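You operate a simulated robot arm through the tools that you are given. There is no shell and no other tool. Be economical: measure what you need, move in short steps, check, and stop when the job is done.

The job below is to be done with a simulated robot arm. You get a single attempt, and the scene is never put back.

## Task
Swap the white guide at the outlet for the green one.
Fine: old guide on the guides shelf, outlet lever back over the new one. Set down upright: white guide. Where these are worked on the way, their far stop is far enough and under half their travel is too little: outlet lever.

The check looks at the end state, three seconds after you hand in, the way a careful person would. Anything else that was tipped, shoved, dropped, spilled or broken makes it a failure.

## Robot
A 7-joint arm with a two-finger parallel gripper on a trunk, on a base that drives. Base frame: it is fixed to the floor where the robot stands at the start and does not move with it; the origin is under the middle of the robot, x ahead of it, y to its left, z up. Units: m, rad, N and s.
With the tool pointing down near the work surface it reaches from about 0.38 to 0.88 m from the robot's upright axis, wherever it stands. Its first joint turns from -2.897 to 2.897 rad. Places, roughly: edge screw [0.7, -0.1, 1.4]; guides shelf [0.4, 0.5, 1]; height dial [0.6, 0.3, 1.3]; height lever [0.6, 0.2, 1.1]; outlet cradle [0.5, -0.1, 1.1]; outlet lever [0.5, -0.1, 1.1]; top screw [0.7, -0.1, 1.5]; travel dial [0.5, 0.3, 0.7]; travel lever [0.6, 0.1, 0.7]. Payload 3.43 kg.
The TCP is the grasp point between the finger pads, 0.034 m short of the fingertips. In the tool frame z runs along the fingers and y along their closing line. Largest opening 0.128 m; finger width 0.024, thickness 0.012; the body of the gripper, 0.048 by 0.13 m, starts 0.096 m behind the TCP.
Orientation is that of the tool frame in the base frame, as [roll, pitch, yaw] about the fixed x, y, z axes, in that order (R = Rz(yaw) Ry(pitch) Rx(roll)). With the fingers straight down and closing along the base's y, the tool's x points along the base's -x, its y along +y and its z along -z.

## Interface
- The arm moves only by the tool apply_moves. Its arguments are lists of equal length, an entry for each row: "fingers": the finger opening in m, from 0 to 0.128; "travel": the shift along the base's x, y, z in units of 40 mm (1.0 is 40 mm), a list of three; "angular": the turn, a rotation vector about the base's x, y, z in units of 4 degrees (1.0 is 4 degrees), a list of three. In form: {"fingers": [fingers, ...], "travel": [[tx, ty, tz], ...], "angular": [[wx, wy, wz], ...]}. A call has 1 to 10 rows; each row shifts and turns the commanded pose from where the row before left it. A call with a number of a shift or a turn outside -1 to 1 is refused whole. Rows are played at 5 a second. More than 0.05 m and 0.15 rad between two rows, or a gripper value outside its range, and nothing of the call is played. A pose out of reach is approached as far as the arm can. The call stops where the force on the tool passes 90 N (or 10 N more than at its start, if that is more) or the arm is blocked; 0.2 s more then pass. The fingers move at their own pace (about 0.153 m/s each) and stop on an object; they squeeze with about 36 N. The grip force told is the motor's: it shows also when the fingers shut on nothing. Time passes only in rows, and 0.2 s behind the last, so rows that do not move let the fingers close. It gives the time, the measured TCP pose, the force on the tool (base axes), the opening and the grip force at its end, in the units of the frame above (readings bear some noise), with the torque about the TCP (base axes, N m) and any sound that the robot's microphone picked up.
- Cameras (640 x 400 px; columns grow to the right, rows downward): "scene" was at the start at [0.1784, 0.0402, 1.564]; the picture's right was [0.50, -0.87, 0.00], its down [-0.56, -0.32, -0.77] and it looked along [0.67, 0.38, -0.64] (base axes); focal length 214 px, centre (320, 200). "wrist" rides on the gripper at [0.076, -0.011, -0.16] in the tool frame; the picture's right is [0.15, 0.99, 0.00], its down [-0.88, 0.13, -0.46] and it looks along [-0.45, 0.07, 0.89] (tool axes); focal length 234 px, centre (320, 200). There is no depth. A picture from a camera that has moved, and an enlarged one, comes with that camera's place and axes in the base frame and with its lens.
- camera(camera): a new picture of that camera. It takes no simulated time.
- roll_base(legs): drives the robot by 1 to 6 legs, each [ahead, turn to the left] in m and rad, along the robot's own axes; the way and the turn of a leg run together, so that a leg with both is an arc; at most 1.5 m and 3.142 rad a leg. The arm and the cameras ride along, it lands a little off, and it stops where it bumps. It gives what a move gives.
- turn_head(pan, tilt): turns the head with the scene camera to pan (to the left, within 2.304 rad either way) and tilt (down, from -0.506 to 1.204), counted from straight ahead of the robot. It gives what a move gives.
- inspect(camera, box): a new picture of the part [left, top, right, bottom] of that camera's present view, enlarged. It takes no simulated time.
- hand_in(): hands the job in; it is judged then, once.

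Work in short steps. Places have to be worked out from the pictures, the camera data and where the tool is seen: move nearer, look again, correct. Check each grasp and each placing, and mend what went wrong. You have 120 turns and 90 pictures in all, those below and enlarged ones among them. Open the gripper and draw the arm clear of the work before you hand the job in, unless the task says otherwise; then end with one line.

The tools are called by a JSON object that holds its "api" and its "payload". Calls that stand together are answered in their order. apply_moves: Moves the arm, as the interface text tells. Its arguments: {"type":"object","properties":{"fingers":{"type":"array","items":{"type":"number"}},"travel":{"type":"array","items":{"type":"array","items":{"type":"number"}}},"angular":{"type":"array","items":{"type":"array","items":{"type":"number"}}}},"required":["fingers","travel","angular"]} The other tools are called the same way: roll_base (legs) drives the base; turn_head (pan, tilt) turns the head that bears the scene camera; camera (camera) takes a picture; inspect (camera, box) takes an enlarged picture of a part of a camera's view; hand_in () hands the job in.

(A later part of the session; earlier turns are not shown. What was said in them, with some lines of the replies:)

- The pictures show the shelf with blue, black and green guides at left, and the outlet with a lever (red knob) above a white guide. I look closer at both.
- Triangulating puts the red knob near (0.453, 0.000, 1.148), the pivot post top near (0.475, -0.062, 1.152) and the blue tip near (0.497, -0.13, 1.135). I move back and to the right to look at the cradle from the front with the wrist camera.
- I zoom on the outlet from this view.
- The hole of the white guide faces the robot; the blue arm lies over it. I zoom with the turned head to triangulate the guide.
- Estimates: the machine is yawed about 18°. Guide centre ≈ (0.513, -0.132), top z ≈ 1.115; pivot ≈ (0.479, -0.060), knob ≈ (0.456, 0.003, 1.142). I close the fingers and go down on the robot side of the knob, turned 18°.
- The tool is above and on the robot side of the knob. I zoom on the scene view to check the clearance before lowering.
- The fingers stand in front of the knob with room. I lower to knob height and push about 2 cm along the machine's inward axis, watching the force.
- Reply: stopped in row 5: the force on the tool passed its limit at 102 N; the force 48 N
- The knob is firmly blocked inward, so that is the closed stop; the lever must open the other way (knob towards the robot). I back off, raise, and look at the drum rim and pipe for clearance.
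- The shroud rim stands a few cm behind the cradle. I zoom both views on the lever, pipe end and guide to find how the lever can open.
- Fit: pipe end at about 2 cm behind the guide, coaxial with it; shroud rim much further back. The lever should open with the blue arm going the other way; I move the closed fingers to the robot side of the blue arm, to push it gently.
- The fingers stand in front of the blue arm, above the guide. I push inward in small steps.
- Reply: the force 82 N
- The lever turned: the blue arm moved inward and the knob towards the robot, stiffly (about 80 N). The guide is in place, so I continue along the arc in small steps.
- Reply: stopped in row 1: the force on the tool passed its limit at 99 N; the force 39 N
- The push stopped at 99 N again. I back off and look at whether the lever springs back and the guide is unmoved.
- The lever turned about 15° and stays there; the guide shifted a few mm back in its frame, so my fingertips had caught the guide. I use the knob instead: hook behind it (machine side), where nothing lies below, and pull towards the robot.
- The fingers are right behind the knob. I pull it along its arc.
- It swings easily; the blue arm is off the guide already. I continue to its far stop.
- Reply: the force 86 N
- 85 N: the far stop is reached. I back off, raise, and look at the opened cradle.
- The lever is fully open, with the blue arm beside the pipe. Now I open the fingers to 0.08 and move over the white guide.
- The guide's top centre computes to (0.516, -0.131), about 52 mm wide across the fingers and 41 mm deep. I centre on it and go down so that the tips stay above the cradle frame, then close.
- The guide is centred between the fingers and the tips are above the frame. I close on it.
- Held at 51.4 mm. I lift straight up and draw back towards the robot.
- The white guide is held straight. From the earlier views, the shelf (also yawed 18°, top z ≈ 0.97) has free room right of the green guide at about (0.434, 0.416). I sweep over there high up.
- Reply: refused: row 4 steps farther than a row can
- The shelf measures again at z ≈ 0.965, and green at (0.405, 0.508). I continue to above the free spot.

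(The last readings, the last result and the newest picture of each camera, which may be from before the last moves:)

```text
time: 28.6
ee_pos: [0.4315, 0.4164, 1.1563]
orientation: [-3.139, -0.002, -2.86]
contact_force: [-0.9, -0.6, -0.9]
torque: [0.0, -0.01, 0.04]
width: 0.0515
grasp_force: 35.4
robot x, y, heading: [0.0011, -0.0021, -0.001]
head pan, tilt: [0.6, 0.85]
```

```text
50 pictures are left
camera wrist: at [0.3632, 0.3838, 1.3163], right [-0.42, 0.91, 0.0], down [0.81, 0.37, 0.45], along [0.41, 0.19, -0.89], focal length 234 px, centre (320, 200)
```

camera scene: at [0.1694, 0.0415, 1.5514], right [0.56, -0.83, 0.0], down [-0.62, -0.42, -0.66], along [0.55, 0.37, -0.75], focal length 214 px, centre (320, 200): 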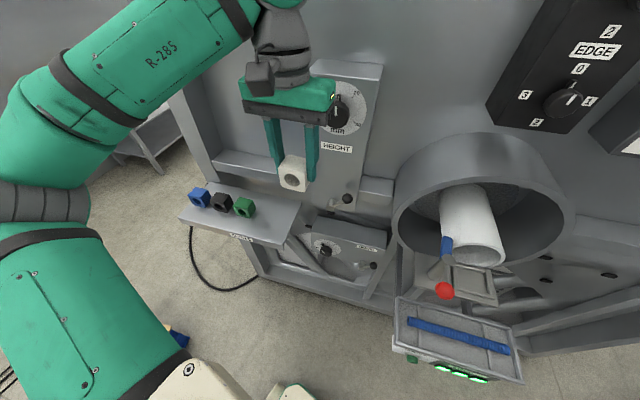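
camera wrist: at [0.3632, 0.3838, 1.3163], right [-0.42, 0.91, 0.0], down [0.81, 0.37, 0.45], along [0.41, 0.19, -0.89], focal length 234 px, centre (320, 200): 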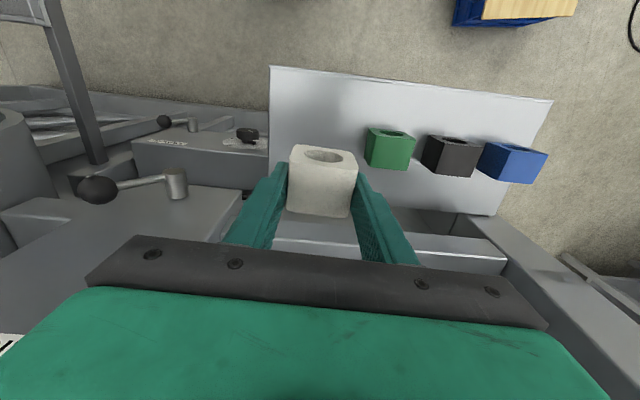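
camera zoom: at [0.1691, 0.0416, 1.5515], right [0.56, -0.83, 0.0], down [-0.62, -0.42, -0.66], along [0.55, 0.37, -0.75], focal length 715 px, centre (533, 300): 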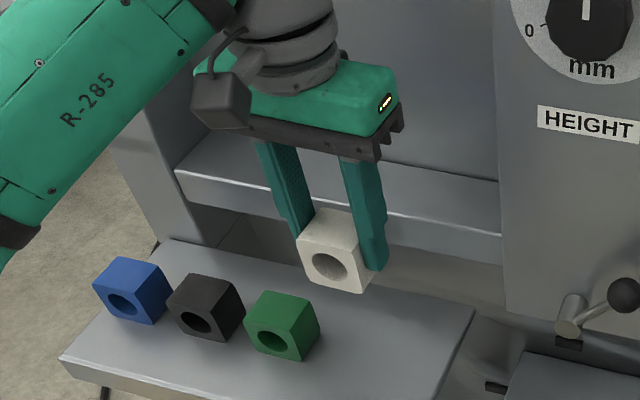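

Over the shelf with clear gaps. I lower to about 25 mm above touch and check.

{"api": "apply_moves", "payload": {"fingers": [0.03, 0.03, 0.03, 0.03], "travel": [[0, 0, -0.9], [0, 0, -0.9], [0, 0, -0.8], [0, 0, 0]], "angular": [[0, 0, 0], [0, 0, 0], [0, 0, 0], [0, 0, 0]]}}

{"api": "inspect", "payload": {"camera": "scene", "box": [190, 150, 318, 230]}}

```text
time: 29.6
ee_pos: [0.4337, 0.4162, 1.0508]
orientation: [-3.139, -0.003, -2.859]
contact_force: [0.1, -0.3, -0.8]
torque: [0.01, 0.01, 0.02]
width: 0.0513
grasp_force: 36.1
robot x, y, heading: [0.0022, -0.0007, 0.0]
head pan, tilt: [0.6, 0.85]
```

```text
5.00 times, centred on (254, 190) of scene
camera zoom: at [0.1692, 0.0418, 1.5514], right [0.56, -0.83, 0.0], down [-0.62, -0.42, -0.66], along [0.55, 0.37, -0.75], focal length 1072 px, centre (650, 250)
```

zoom: 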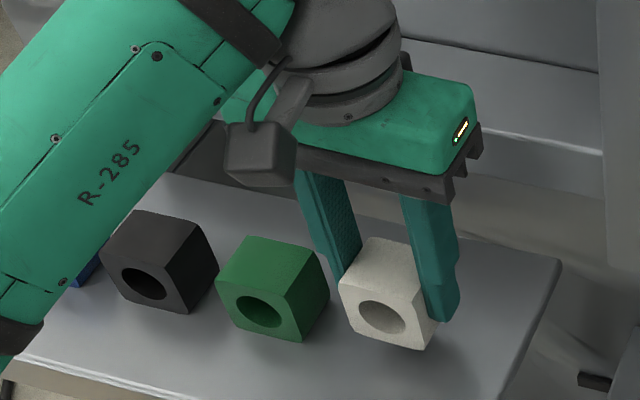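

Clear of the green guide. I lower in small steps until touch.

{"api": "apply_moves", "payload": {"fingers": [0.03, 0.03, 0.03, 0.03, 0.03], "travel": [[0, 0, -0.2], [0, 0, -0.2], [0, 0, -0.12], [0, 0, -0.1], [0, 0, -0.08]], "angular": [[0, 0, 0], [0, 0, 0], [0, 0, 0], [0, 0, 0], [0, 0, 0]]}}

{"api": "inspect", "payload": {"camera": "scene", "box": [190, 150, 318, 230]}}

```text
time: 30.8
ee_pos: [0.4334, 0.4177, 1.0252]
orientation: [-3.14, 0.002, -2.86]
contact_force: [1.0, -0.7, 31.6]
torque: [0.05, -0.04, -0.07]
width: 0.0517
grasp_force: 35.9
robot x, y, heading: [0.0045, -0.0002, 0.006]
head pan, tilt: [0.6, 0.85]
```

```text
5.00 times, centred on (254, 190) of scene
camera zoom: at [0.1686, 0.0412, 1.5515], right [0.56, -0.83, 0.0], down [-0.62, -0.42, -0.66], along [0.55, 0.37, -0.75], focal length 1072 px, centre (650, 250)
```

zoom: 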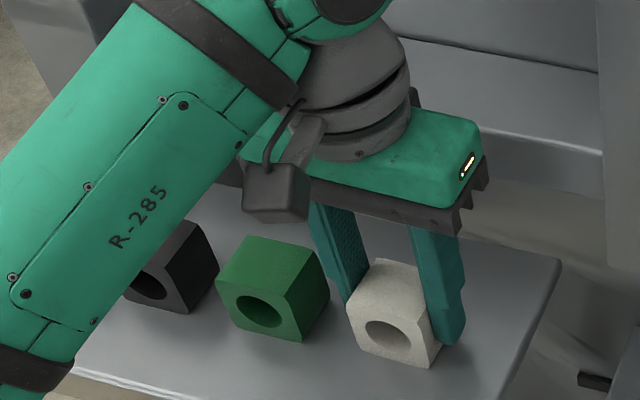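

Touched down (31 N). I ease off slightly, open just a little, and check.

{"api": "apply_moves", "payload": {"fingers": [0.05, 0.066, 0.066, 0.066], "travel": [[0, 0, 0.04], [0, 0, 0], [0, 0, 0], [0, 0, 0]], "angular": [[0, 0, 0], [0, 0, 0], [0, 0, 0], [0, 0, 0]]}}

{"api": "inspect", "payload": {"camera": "wrist", "box": [220, 100, 444, 240]}}

```text
time: 31.8
ee_pos: [0.4345, 0.4169, 1.0263]
orientation: [-3.14, -0.001, -2.859]
contact_force: [-0.8, -0.3, -0.5]
torque: [-0.03, 0.0, 0.01]
width: 0.0661
grasp_force: 0.0
robot x, y, heading: [-0.0007, -0.002, 0.002]
head pan, tilt: [0.6, 0.85]
```

```text
2.86 times, centred on (332, 170) of wrist
camera zoom: at [0.3652, 0.3851, 1.1859], right [-0.42, 0.91, 0.0], down [0.81, 0.37, 0.45], along [0.41, 0.19, -0.89], focal length 669 px, centre (286, 286)
```

zoom: 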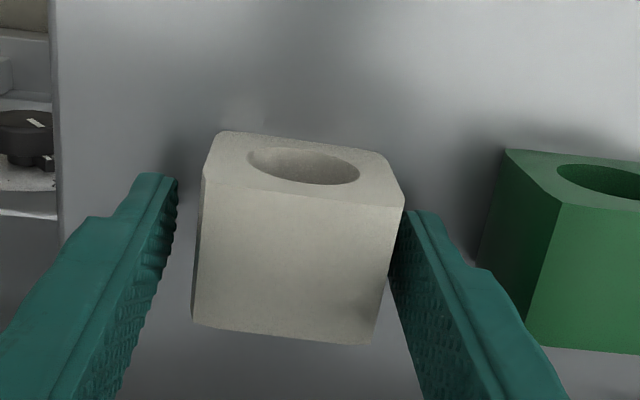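

The white guide stands flat on the shelf, released. I centre by 3 mm and raise straight up.

{"api": "apply_moves", "payload": {"fingers": [0.066, 0.066, 0.066, 0.066, 0.066], "travel": [[-0.02, 0.07, 0], [0, 0, 0.5], [0, 0, 0.9], [0, 0, 0.9], [0, 0, 0.9]], "angular": [[0, 0, 0], [0, 0, 0], [0, 0, 0], [0, 0, 0], [0, 0, 0]]}}

{"api": "camera", "payload": {"camera": "wrist"}}

{"api": "inspect", "payload": {"camera": "scene", "box": [180, 150, 308, 230]}}

```text
time: 33.0
ee_pos: [0.4333, 0.4203, 1.1544]
orientation: [-3.141, -0.002, -2.86]
contact_force: [0.5, 0.7, 0.6]
torque: [-0.05, 0.0, 0.0]
width: 0.0661
grasp_force: 0.1
robot x, y, heading: [-0.003, 0.0003, -0.002]
head pan, tilt: [0.6, 0.85]
```

```text
46 pictures are left
camera wrist: at [0.3655, 0.3887, 1.314], right [-0.42, 0.91, 0.0], down [0.81, 0.37, 0.45], along [0.41, 0.19, -0.89], focal length 234 px, centre (320, 200)
```

wrist: 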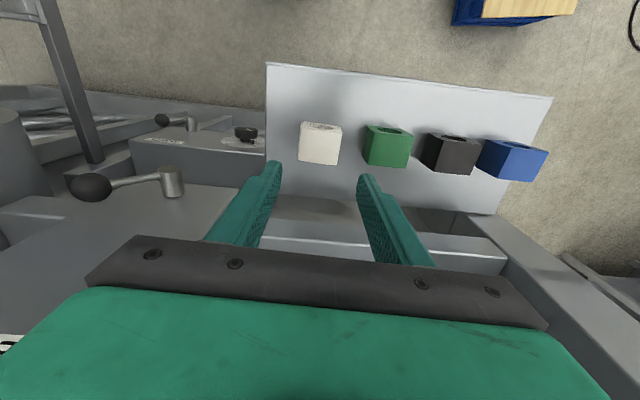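

```text
5.00 times, centred on (244, 190) of scene
camera zoom: at [0.1693, 0.042, 1.5514], right [0.56, -0.83, 0.0], down [-0.62, -0.42, -0.66], along [0.55, 0.37, -0.75], focal length 1072 px, centre (700, 250)
```

zoom: 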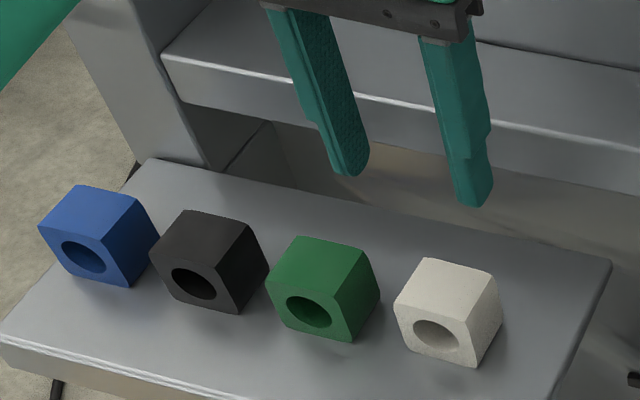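

White stands well. Relative to it, green sits at about (-0.030, +0.081), i.e. (0.403, 0.499), with ~35 mm gaps on both sides. I move over it with the fingers at 0.075.

{"api": "apply_moves", "payload": {"fingers": [0.075, 0.075, 0.075, 0.075], "travel": [[-0.37, 0.98, 0], [-0.38, 0.99, 0], [0, 0, -0.9], [0, 0, -0.5]], "angular": [[0, 0, 0], [0, 0, 0], [0, 0, 0], [0, 0, 0]]}}

{"api": "inspect", "payload": {"camera": "wrist", "box": [204, 100, 428, 240]}}

```text
time: 34.0
ee_pos: [0.404, 0.5022, 1.0989]
orientation: [-3.142, -0.001, -2.857]
contact_force: [-0.1, -0.8, -0.1]
torque: [0.01, 0.01, 0.01]
width: 0.0752
grasp_force: 0.0
robot x, y, heading: [-0.0004, 0.0003, -0.001]
head pan, tilt: [0.6, 0.85]
```

```text
2.86 times, centred on (316, 170) of wrist
camera zoom: at [0.3354, 0.469, 1.258], right [-0.42, 0.91, 0.0], down [0.81, 0.37, 0.45], along [0.41, 0.19, -0.89], focal length 669 px, centre (331, 286)
```

zoom: 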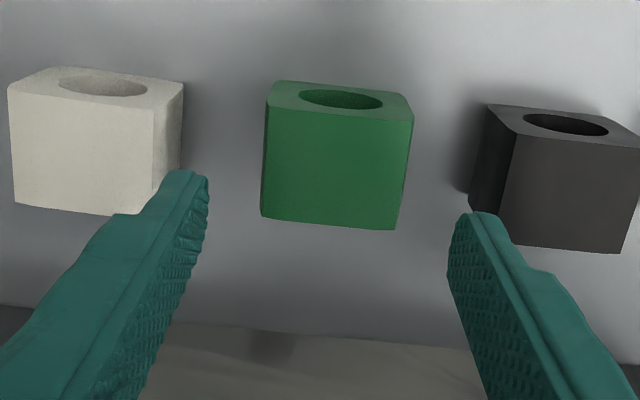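

The computed green centre (0.4035, 0.502) matches the TCP. I descend to the grasp height and close.

{"api": "apply_moves", "payload": {"fingers": [0.075, 0.075, 0.075, 0.06, 0.045, 0.03, 0.03], "travel": [[0, 0, -0.9], [0, 0, -0.8], [0, 0, -0.12], [0, 0, 0], [0, 0, 0], [0, 0, 0], [0, 0, 0]], "angular": [[0, 0, 0], [0, 0, 0], [0, 0, 0], [0, 0, 0], [0, 0, 0], [0, 0, 0], [0, 0, 0]]}}

{"api": "inspect", "payload": {"camera": "wrist", "box": [204, 100, 428, 240]}}

```text
time: 35.6
ee_pos: [0.4033, 0.5011, 1.0245]
orientation: [-3.138, -0.001, -2.86]
contact_force: [-0.2, 1.1, 0.9]
torque: [0.08, 0.02, 0.02]
width: 0.0519
grasp_force: 35.8
robot x, y, heading: [0.0003, 0.0015, -0.002]
head pan, tilt: [0.6, 0.85]
```

```text
2.86 times, centred on (316, 170) of wrist
camera zoom: at [0.3345, 0.4677, 1.1844], right [-0.42, 0.91, 0.0], down [0.81, 0.37, 0.45], along [0.41, 0.19, -0.89], focal length 669 px, centre (331, 286)
```

zoom: 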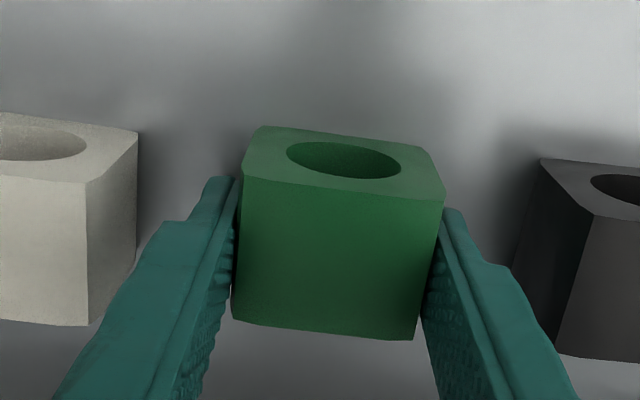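

Green is held (51.9 mm). I lift straight up to travelling height.

{"api": "apply_moves", "payload": {"fingers": [0.03, 0.03, 0.03, 0.03, 0.03, 0.03, 0.03, 0.03], "travel": [[0, 0, 0.4], [0, 0, 0.9], [0, 0, 1], [0, 0, 1], [0, 0, 1], [0, 0, 1], [0, 0, 1], [0, 0, 0.6]], "angular": [[0, 0, 0], [0, 0, 0], [0, 0, 0], [0, 0, 0], [0, 0, 0], [0, 0, 0], [0, 0, 0], [0, 0, 0]]}}

{"api": "apply_moves", "payload": {"fingers": [0.03, 0.03, 0.03, 0.03, 0.03, 0.03, 0.03, 0.03, 0.03, 0.03], "travel": [[0, -1, 0], [0, -1, 0], [0, -1, 0], [0, -1, 0], [0, -1, 0], [0, -1, 0], [0, -1, 0], [0, -1, 0], [0, -1, 0], [0, -1, 0]], "angular": [[0, 0, 0], [0, 0, 0], [0, 0, 0], [0, 0, 0], [0, 0, 0], [0, 0, 0], [0, 0, 0], [0, 0, 0], [0, 0, 0], [0, 0, 0]]}}

{"api": "camera", "payload": {"camera": "scene"}}

```text
time: 37.4
ee_pos: [0.4044, 0.4985, 1.3008]
orientation: [-3.139, -0.003, -2.859]
contact_force: [-0.3, 0.2, -1.5]
torque: [-0.03, -0.04, 0.0]
width: 0.0518
grasp_force: 36.4
robot x, y, heading: [0.0017, 0.001, -0.001]
head pan, tilt: [0.6, 0.85]
```

```text
time: 39.6
ee_pos: [0.4047, 0.0986, 1.301]
orientation: [-3.14, -0.003, -2.855]
contact_force: [0.5, -0.3, -0.1]
torque: [-0.02, -0.02, 0.0]
width: 0.0517
grasp_force: 36.1
robot x, y, heading: [0.0035, -0.0023, 0.001]
head pan, tilt: [0.6, 0.85]
```

```text
42 pictures are left
camera scene: at [0.1689, 0.0422, 1.5515], right [0.56, -0.83, 0.0], down [-0.62, -0.42, -0.66], along [0.54, 0.37, -0.75], focal length 214 px, centre (320, 200)
```

scene: 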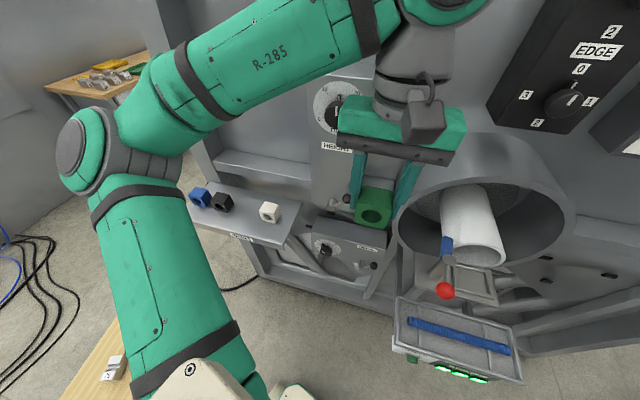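

Good. I carry it on to in front of the outlet and turn the head back to measure the empty cradle.

{"api": "apply_moves", "payload": {"fingers": [0.03, 0.03, 0.03, 0.03, 0.03, 0.03], "travel": [[0, -1, 0], [0, -1, 0], [0, -1, 0], [0, -1, 0], [0, -1, 0], [0, -0.8, 0]], "angular": [[0, 0, 0], [0, 0, 0], [0, 0, 0], [0, 0, 0], [0, 0, 0], [0, 0, 0]]}}

{"api": "turn_head", "payload": {"pan": -0.1, "tilt": 0.85}}

{"api": "inspect", "payload": {"camera": "scene", "box": [270, 160, 398, 240]}}

{"api": "inspect", "payload": {"camera": "wrist", "box": [220, 110, 412, 230]}}

```text
time: 41.0
ee_pos: [0.4043, -0.1322, 1.3025]
orientation: [-3.139, -0.002, -2.856]
contact_force: [-0.1, 0.2, -0.2]
torque: [-0.05, -0.01, 0.0]
width: 0.0516
grasp_force: 36.0
robot x, y, heading: [-0.0018, 0.0014, -0.001]
head pan, tilt: [0.6, 0.85]
```

```text
time: 42.1
ee_pos: [0.4043, -0.1321, 1.3024]
orientation: [-3.141, 0.0, -2.859]
contact_force: [-0.1, 0.0, -1.2]
torque: [0.03, -0.03, 0.03]
width: 0.0516
grasp_force: 36.6
robot x, y, heading: [0.004, -0.0012, -0.003]
head pan, tilt: [-0.099, 0.85]
```

```text
5.00 times, centred on (334, 200) of scene
camera zoom: at [0.1825, -0.0102, 1.5514], right [-0.1, -0.99, 0.0], down [-0.75, 0.07, -0.66], along [0.66, -0.07, -0.75], focal length 1072 px, centre (250, 200)
```

zoom: 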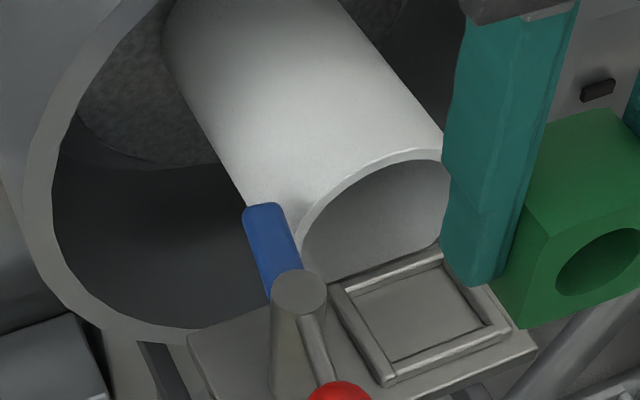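

```text
3.33 times, centred on (316, 170) of wrist
camera zoom: at [0.335, -0.1654, 1.4621], right [-0.42, 0.91, 0.0], down [0.81, 0.37, 0.45], along [0.41, 0.19, -0.89], focal length 781 px, centre (333, 300)
```

zoom: 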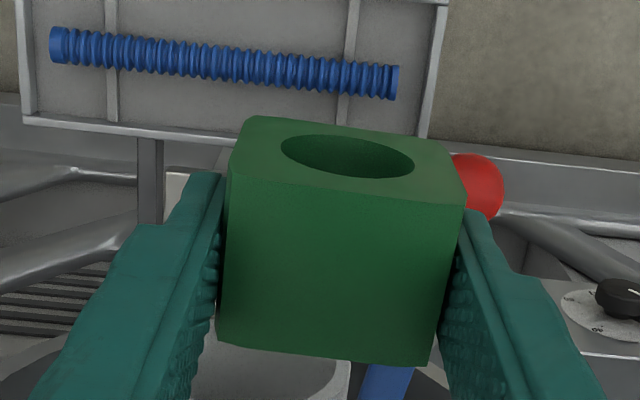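

Frame measurements (inner ≈ 59 × 50 mm, centre ≈ (0.512, -0.132), yaw ≈ 19°) leave about 3.5 mm play each side. I turn the tool 2.6° to match, go over the cradle and down to just above the frame.

{"api": "apply_moves", "payload": {"fingers": [0.03, 0.03, 0.03, 0.03, 0.03, 0.03, 0.03, 0.03], "travel": [[0.9, 0, 0], [0.9, 0, 0], [0.92, 0, 0], [0, 0, -0.9], [0, 0, -0.9], [0, 0, -0.9], [0, 0, -0.9], [0, 0, -0.35]], "angular": [[0, 0, 0.2], [0, 0, 0.2], [0, 0, 0.25], [0, 0, 0], [0, 0, 0], [0, 0, 0], [0, 0, 0], [0, 0, 0]]}}

{"api": "inspect", "payload": {"camera": "wrist", "box": [220, 110, 412, 230]}}

{"api": "inspect", "payload": {"camera": "scene", "box": [290, 160, 418, 240]}}

```text
time: 43.9
ee_pos: [0.5144, -0.1319, 1.1427]
orientation: [3.141, -0.001, -2.814]
contact_force: [0.6, -0.5, -0.9]
torque: [0.02, -0.03, -0.02]
width: 0.0515
grasp_force: 36.1
robot x, y, heading: [-0.0036, -0.0, 0.002]
head pan, tilt: [-0.099, 0.85]
```

```text
3.33 times, centred on (316, 170) of wrist
camera zoom: at [0.446, -0.1685, 1.303], right [-0.46, 0.89, 0.0], down [0.79, 0.41, 0.45], along [0.4, 0.21, -0.89], focal length 781 px, centre (333, 300)
```

zoom: 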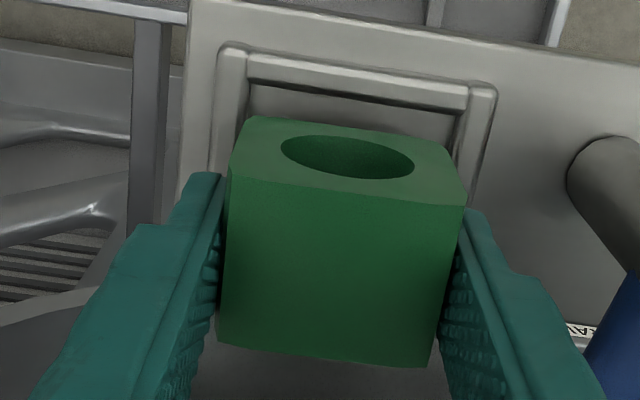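

```text
5.00 times, centred on (354, 200) of scene
camera zoom: at [0.1824, -0.0103, 1.5514], right [-0.1, -0.99, 0.0], down [-0.75, 0.08, -0.66], along [0.66, -0.07, -0.75], focal length 1072 px, centre (150, 200)
```

zoom: 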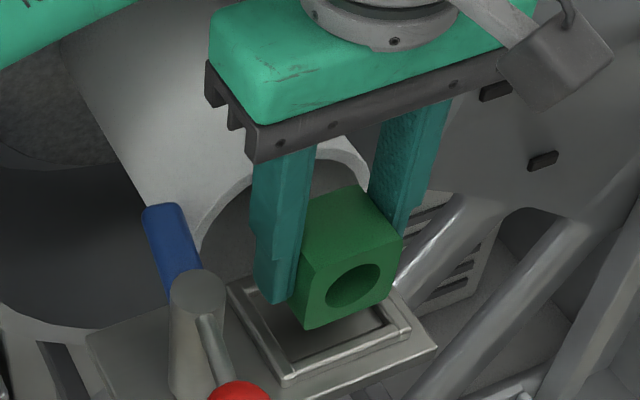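

Guide and frame are aligned within about 2–3 mm. I correct by 2 mm and lower gently to touch.

{"api": "apply_moves", "payload": {"fingers": [0.03, 0.03, 0.03, 0.03, 0.03, 0.03], "travel": [[-0.05, 0.02, -0.1], [0, 0, -0.1], [0, 0, -0.1], [0, 0, -0.1], [0, 0, -0.08], [0, 0, -0.06]], "angular": [[0, 0, 0], [0, 0, 0], [0, 0, 0], [0, 0, 0], [0, 0, 0], [0, 0, 0]]}}

{"api": "inspect", "payload": {"camera": "wrist", "box": [220, 110, 412, 230]}}

{"api": "inspect", "payload": {"camera": "scene", "box": [290, 160, 418, 240]}}

```text
time: 45.3
ee_pos: [0.5103, -0.1325, 1.1203]
orientation: [-3.14, -0.001, -2.813]
contact_force: [0.2, 0.5, -0.6]
torque: [0.04, -0.02, 0.01]
width: 0.0516
grasp_force: 36.1
robot x, y, heading: [-0.001, 0.002, -0.005]
head pan, tilt: [-0.099, 0.85]
```

```text
3.33 times, centred on (316, 170) of wrist
camera zoom: at [0.4433, -0.1678, 1.2817], right [-0.46, 0.89, 0.0], down [0.79, 0.41, 0.45], along [0.4, 0.21, -0.89], focal length 781 px, centre (333, 300)
```

zoom: 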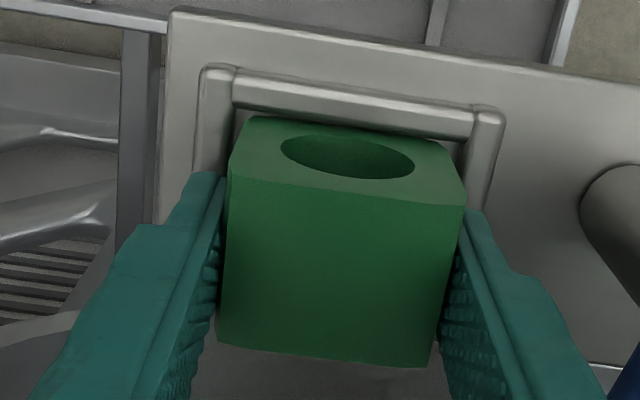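

```text
5.00 times, centred on (354, 200) of scene
camera zoom: at [0.1825, -0.0103, 1.5514], right [-0.1, -0.99, 0.0], down [-0.75, 0.08, -0.66], along [0.66, -0.07, -0.75], focal length 1072 px, centre (150, 200)
```

zoom: 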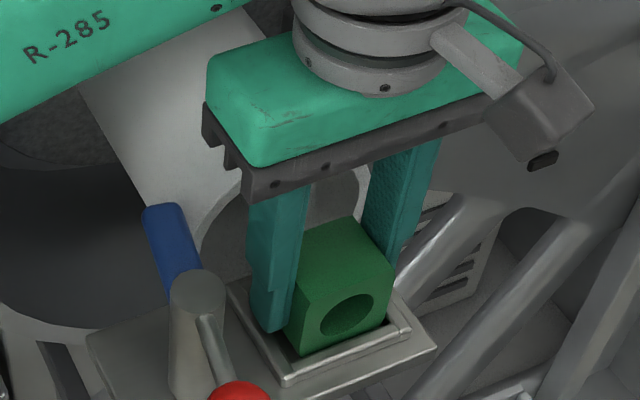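

No contact yet and it hangs inside the frame outline. I continue down in 2 mm steps.

{"api": "apply_moves", "payload": {"fingers": [0.03, 0.03, 0.03, 0.03], "travel": [[0.02, 0, -0.05], [0, 0, -0.05], [0, 0, -0.05], [0, 0, 0]], "angular": [[0, 0, 0], [0, 0, 0], [0, 0, 0], [0, 0, 0]]}}

{"api": "inspect", "payload": {"camera": "scene", "box": [290, 160, 418, 240]}}

```text
time: 46.3
ee_pos: [0.5107, -0.1321, 1.1161]
orientation: [-3.135, 0.001, -2.815]
contact_force: [2.5, -1.7, 39.7]
torque: [0.32, 0.21, 0.0]
width: 0.0516
grasp_force: 36.3
robot x, y, heading: [-0.0005, -0.0006, -0.009]
head pan, tilt: [-0.099, 0.85]
```

```text
5.00 times, centred on (354, 200) of scene
camera zoom: at [0.1817, -0.0101, 1.5515], right [-0.1, -0.99, 0.0], down [-0.75, 0.08, -0.66], along [0.66, -0.07, -0.75], focal length 1072 px, centre (150, 200)
```

zoom: 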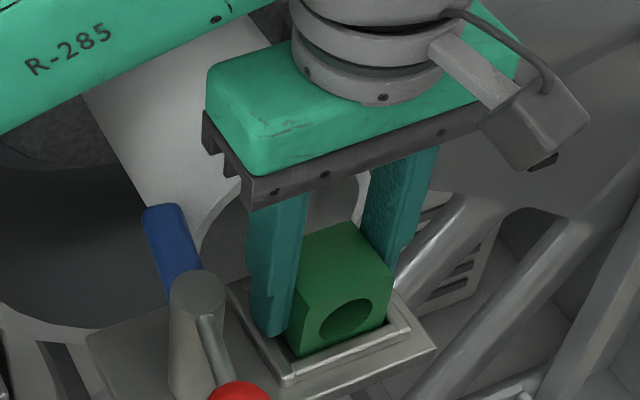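

Contact at z 1.116, lower than the white's grasp equivalent, so it is down in the frame. I ease off, open and check.

{"api": "apply_moves", "payload": {"fingers": [0.05, 0.066, 0.07, 0.07], "travel": [[0, 0, 0.04], [0, 0, 0], [0, 0, 0], [0, 0, 0]], "angular": [[0, 0, 0], [0, 0, 0], [0, 0, 0], [0, 0, 0]]}}

{"api": "inspect", "payload": {"camera": "wrist", "box": [220, 110, 412, 230]}}

{"api": "inspect", "payload": {"camera": "scene", "box": [290, 160, 418, 240]}}

```text
time: 47.3
ee_pos: [0.511, -0.1333, 1.1165]
orientation: [-3.139, -0.002, -2.813]
contact_force: [2.3, -13.1, 15.4]
torque: [0.22, -0.04, -0.09]
width: 0.0631
grasp_force: 0.1
robot x, y, heading: [-0.0002, -0.004, -0.003]
head pan, tilt: [-0.099, 0.85]
```

```text
3.33 times, centred on (316, 170) of wrist
camera zoom: at [0.4436, -0.1687, 1.2764], right [-0.46, 0.89, 0.0], down [0.79, 0.41, 0.45], along [0.4, 0.21, -0.89], focal length 781 px, centre (333, 300)
```

zoom: 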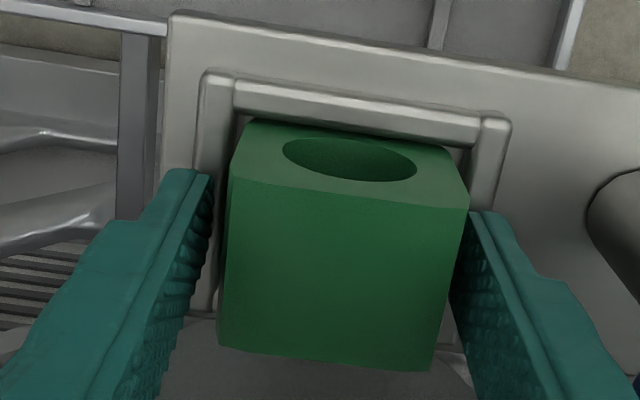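

```text
5.00 times, centred on (354, 200) of scene
camera zoom: at [0.1823, -0.0107, 1.5515], right [-0.1, -0.99, 0.0], down [-0.75, 0.08, -0.66], along [0.66, -0.07, -0.75], focal length 1072 px, centre (150, 200)
```

zoom: 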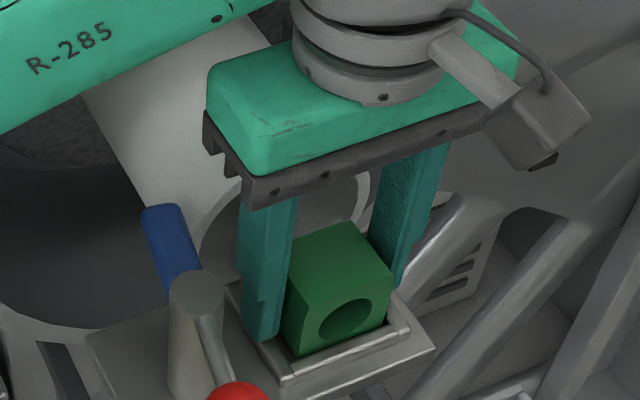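

The fingers are catching the frame bar on the way open. I close a touch, raise some mm, and then open fully clear.

{"api": "apply_moves", "payload": {"fingers": [0.058, 0.058, 0.058, 0.062, 0.066, 0.066], "travel": [[0, 0, 0], [0, 0, 0.1], [0, 0, 0.15], [0, 0, 0], [0, 0, 0], [0, 0, 0]], "angular": [[0, 0, 0], [0, 0, 0], [0, 0, 0], [0, 0, 0], [0, 0, 0], [0, 0, 0]]}}

{"api": "inspect", "payload": {"camera": "wrist", "box": [220, 110, 412, 230]}}

```text
time: 48.7
ee_pos: [0.5113, -0.1326, 1.1267]
orientation: [-3.14, -0.002, -2.814]
contact_force: [0.5, 0.0, 0.0]
torque: [0.03, 0.0, 0.03]
width: 0.0659
grasp_force: 0.2
robot x, y, heading: [0.0035, -0.0007, -0.009]
head pan, tilt: [-0.099, 0.85]
```

```text
3.33 times, centred on (316, 170) of wrist
camera zoom: at [0.4439, -0.1686, 1.2867], right [-0.46, 0.89, 0.0], down [0.79, 0.41, 0.45], along [0.4, 0.21, -0.89], focal length 781 px, centre (333, 300)
```

zoom: 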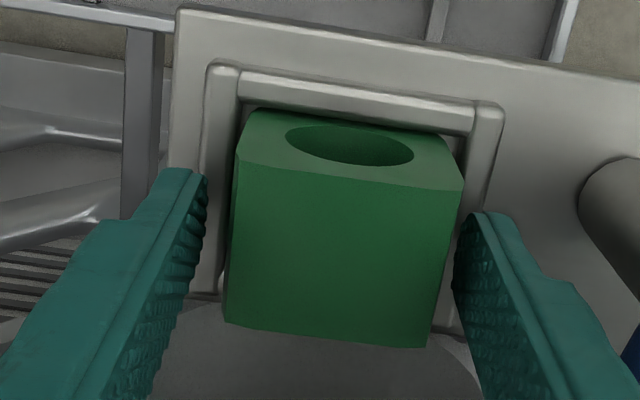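

Free now; the guide stays in the frame. I raise and retreat, then inspect the seating from both views.

{"api": "apply_moves", "payload": {"fingers": [0.066, 0.066, 0.066, 0.066, 0.066, 0.066], "travel": [[0, 0, 0.5], [0, 0, 0.9], [0, 0, 0.9], [0, 0, 0.9], [-1, -0.3, 0.3], [-1, -0.3, 0]], "angular": [[0, 0, 0], [0, 0, 0], [0, 0, 0], [0, 0, 0], [0, 0, 0], [0, 0, 0]]}}

{"api": "inspect", "payload": {"camera": "scene", "box": [270, 160, 398, 240]}}

{"api": "inspect", "payload": {"camera": "wrist", "box": [220, 110, 412, 230]}}

```text
time: 50.1
ee_pos: [0.4313, -0.1555, 1.2648]
orientation: [-3.14, -0.001, -2.812]
contact_force: [0.9, -0.2, 0.3]
torque: [-0.01, 0.05, 0.0]
width: 0.0661
grasp_force: 0.2
robot x, y, heading: [-0.0024, -0.0012, 0.007]
head pan, tilt: [-0.099, 0.85]
```

```text
5.00 times, centred on (334, 200) of scene
camera zoom: at [0.1827, -0.0101, 1.5514], right [-0.1, -0.99, 0.0], down [-0.75, 0.07, -0.66], along [0.66, -0.07, -0.75], focal length 1072 px, centre (250, 200)
```

zoom: 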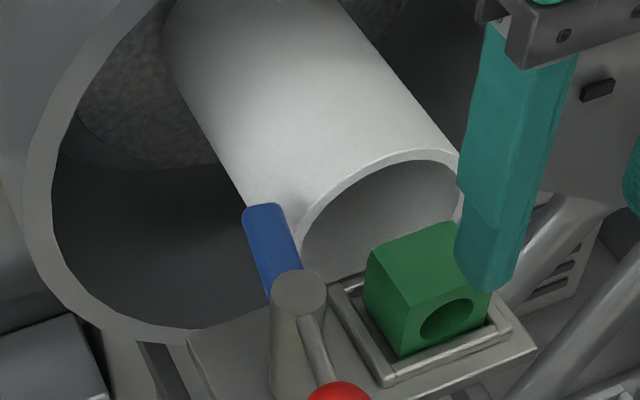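

```text
3.33 times, centred on (316, 170) of wrist
camera zoom: at [0.3643, -0.191, 1.4245], right [-0.46, 0.89, 0.0], down [0.79, 0.41, 0.45], along [0.4, 0.21, -0.89], focal length 781 px, centre (333, 300)
```

zoom: 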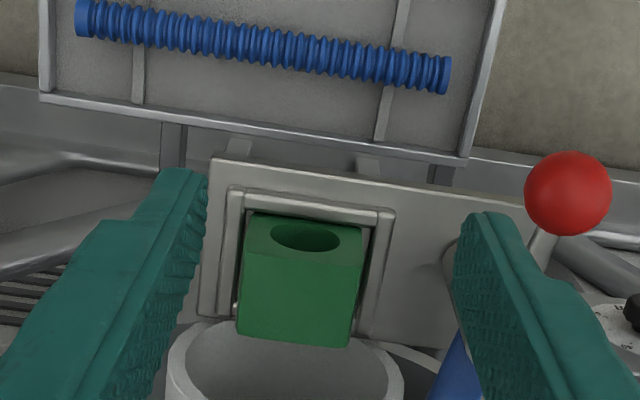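

The green guide sits level in the frame where the white one was. Now I close the fingers and go down on the near-right side of the knob (≈(0.412, -0.070)) to swing the lever back.

{"api": "apply_moves", "payload": {"fingers": [0, 0, 0, 0, 0, 0], "travel": [[-0.25, 0.3, 0], [-0.05, 0.55, 0], [0, 0, 0], [0, 0, -0.9], [0, 0, -0.9], [0, 0, -0.9]], "angular": [[0, 0, 0], [0, 0, 0], [0, 0, 0], [0, 0, 0], [0, 0, 0], [0, 0, 0]]}}

{"api": "inspect", "payload": {"camera": "scene", "box": [260, 170, 388, 250]}}

```text
time: 51.5
ee_pos: [0.4196, -0.1206, 1.1604]
orientation: [-3.14, -0.001, -2.814]
contact_force: [-0.3, 0.0, 0.1]
torque: [0.0, -0.02, -0.03]
width: 0.0001
grasp_force: 32.8
robot x, y, heading: [-0.0013, -0.0025, -0.002]
head pan, tilt: [-0.099, 0.85]
```

```text
5.00 times, centred on (324, 210) of scene
camera zoom: at [0.1824, -0.0103, 1.5514], right [-0.1, -0.99, 0.0], down [-0.75, 0.08, -0.66], along [0.66, -0.07, -0.75], focal length 1072 px, centre (300, 150)
```

zoom: 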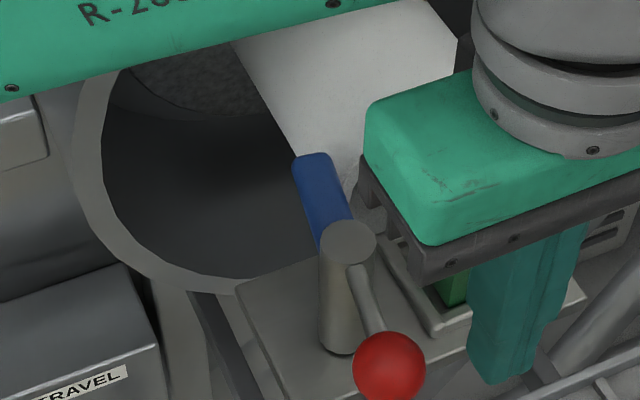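

The fingers are to the right of the knob. I push it round its arc, first part.

{"api": "apply_moves", "payload": {"fingers": [0, 0, 0, 0, 0, 0, 0], "travel": [[0, 0.45, -0.05], [-0.19, 0.335, 0], [-0.07, 0.23, 0], [-0.06, 0.23, 0], [0, 0.24, 0], [0, 0.24, 0], [0.115, 0.46, 0]], "angular": [[0, 0, 0], [0, 0, 0], [0, 0, 0], [0, 0, 0], [0, 0, 0], [0, 0, 0], [0, 0, 0]]}}

{"api": "inspect", "payload": {"camera": "scene", "box": [260, 170, 388, 250]}}

```text
time: 53.1
ee_pos: [0.4105, -0.0352, 1.1559]
orientation: [-3.14, -0.001, -2.815]
contact_force: [0.4, -1.9, 0.0]
torque: [-0.01, 0.0, -0.02]
width: 0.0
grasp_force: 32.8
robot x, y, heading: [-0.0031, -0.0031, -0.002]
head pan, tilt: [-0.099, 0.85]
```

```text
5.00 times, centred on (324, 210) of scene
camera zoom: at [0.1825, -0.0104, 1.5514], right [-0.1, -0.99, 0.0], down [-0.75, 0.08, -0.66], along [0.66, -0.07, -0.75], focal length 1072 px, centre (300, 150)
```

zoom: 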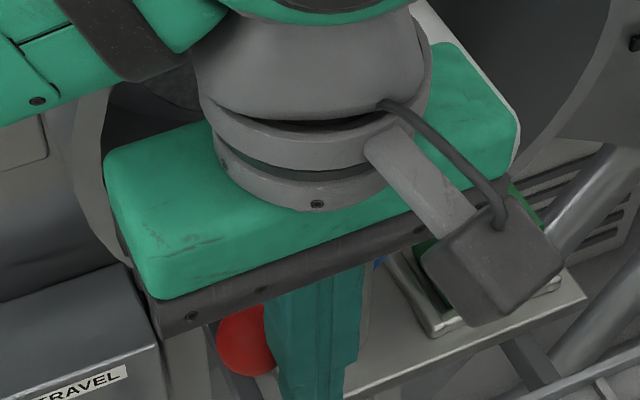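

The knob follows. I bring it the rest of the way to its closed stop.

{"api": "apply_moves", "payload": {"fingers": [0, 0, 0, 0, 0, 0], "travel": [[0.115, 0.21, 0], [0.12, 0.205, 0], [0.105, 0.12, 0], [0.105, 0.12, 0], [0.08, 0.03, 0], [0, 0, 0]], "angular": [[0, 0, 0], [0, 0, 0], [0, 0, 0], [0, 0, 0], [0, 0, 0], [0, 0, 0]]}}

{"api": "inspect", "payload": {"camera": "scene", "box": [260, 170, 388, 250]}}

```text
time: 54.5
ee_pos: [0.4285, -0.0083, 1.1568]
orientation: [-3.14, -0.007, -2.82]
contact_force: [-46.7, -21.3, -5.2]
torque: [-0.6, 0.28, 0.04]
width: 0.0001
grasp_force: 33.0
robot x, y, heading: [0.0006, -0.0009, -0.0]
head pan, tilt: [-0.099, 0.85]
```

```text
5.00 times, centred on (324, 210) of scene
camera zoom: at [0.1805, -0.0112, 1.5517], right [-0.1, -0.99, 0.0], down [-0.75, 0.08, -0.66], along [0.66, -0.07, -0.75], focal length 1072 px, centre (300, 150)
```

zoom: 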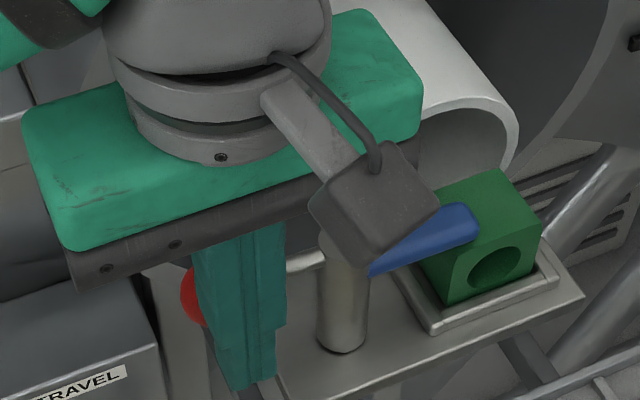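

The lever is at its closed stop (51 N) with the blue arm over the green guide. I back off, raise the arm clear, and check everything.

{"api": "apply_moves", "payload": {"fingers": [0, 0, 0, 0, 0, 0, 0, 0], "travel": [[-0.4, -0.15, 0], [-0.3, 0, 0.9], [0, 0, 0.9], [0, 0, 0.9], [0, 0, 0.9], [0, 0.8, 0.5], [0, 1, 0], [0, 1, 0]], "angular": [[0, 0, 0], [0, 0, 0], [0, 0, 0], [0, 0, 0], [0, 0, 0], [0, 0, 0], [0, 0, 0], [0, 0, 0]]}}

{"api": "apply_moves", "payload": {"fingers": [0.1, 0.1, 0.1], "travel": [[0, 0, 0], [0, 0, 0], [0, 0, 0]], "angular": [[0, 0, 0], [0, 0, 0], [0, 0, 0]]}}

{"api": "inspect", "payload": {"camera": "scene", "box": [270, 160, 398, 240]}}

{"api": "camera", "payload": {"camera": "wrist"}}

```text
time: 56.3
ee_pos: [0.4051, 0.0988, 1.3197]
orientation: [-3.14, 0.0, -2.814]
contact_force: [0.3, 0.0, 0.0]
torque: [0.04, 0.03, 0.01]
width: 0.0
grasp_force: 33.2
robot x, y, heading: [-0.0025, 0.0018, 0.003]
head pan, tilt: [-0.099, 0.85]
```

```text
time: 57.1
ee_pos: [0.4036, 0.0987, 1.3199]
orientation: [-3.14, -0.001, -2.813]
contact_force: [0.0, -0.7, -0.1]
torque: [0.03, -0.02, 0.0]
width: 0.1001
grasp_force: 0.0
robot x, y, heading: [-0.002, -0.0043, 0.004]
head pan, tilt: [-0.099, 0.85]
```

```text
5.00 times, centred on (334, 200) of scene
camera zoom: at [0.1824, -0.0102, 1.5514], right [-0.1, -0.99, 0.0], down [-0.75, 0.08, -0.66], along [0.66, -0.07, -0.75], focal length 1072 px, centre (250, 200)
```

zoom: 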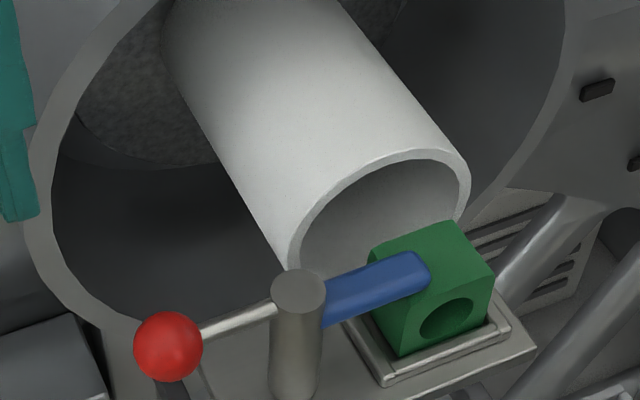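

```text
25 pictures are left
camera wrist: at [0.3368, 0.0629, 1.4791], right [-0.46, 0.89, 0.0], down [0.79, 0.41, 0.45], along [0.4, 0.21, -0.89], focal length 234 px, centre (320, 200)
```

wrist: 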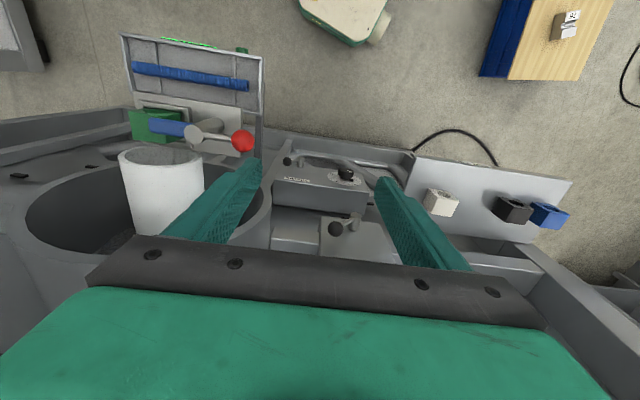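

The lever is back exactly where it was at the start, now over the seated green guide. The white guide stands upright on the shelf, black and blue are untouched, and the arm is clear with the gripper open, so I hand in.

{"api": "hand_in", "payload": {}}

```text
The job is handed in.
```

I swapped the guides: the green one sits in the outlet cradle with the lever back over it at its closed stop, and the white one stands upright on the guides shelf.
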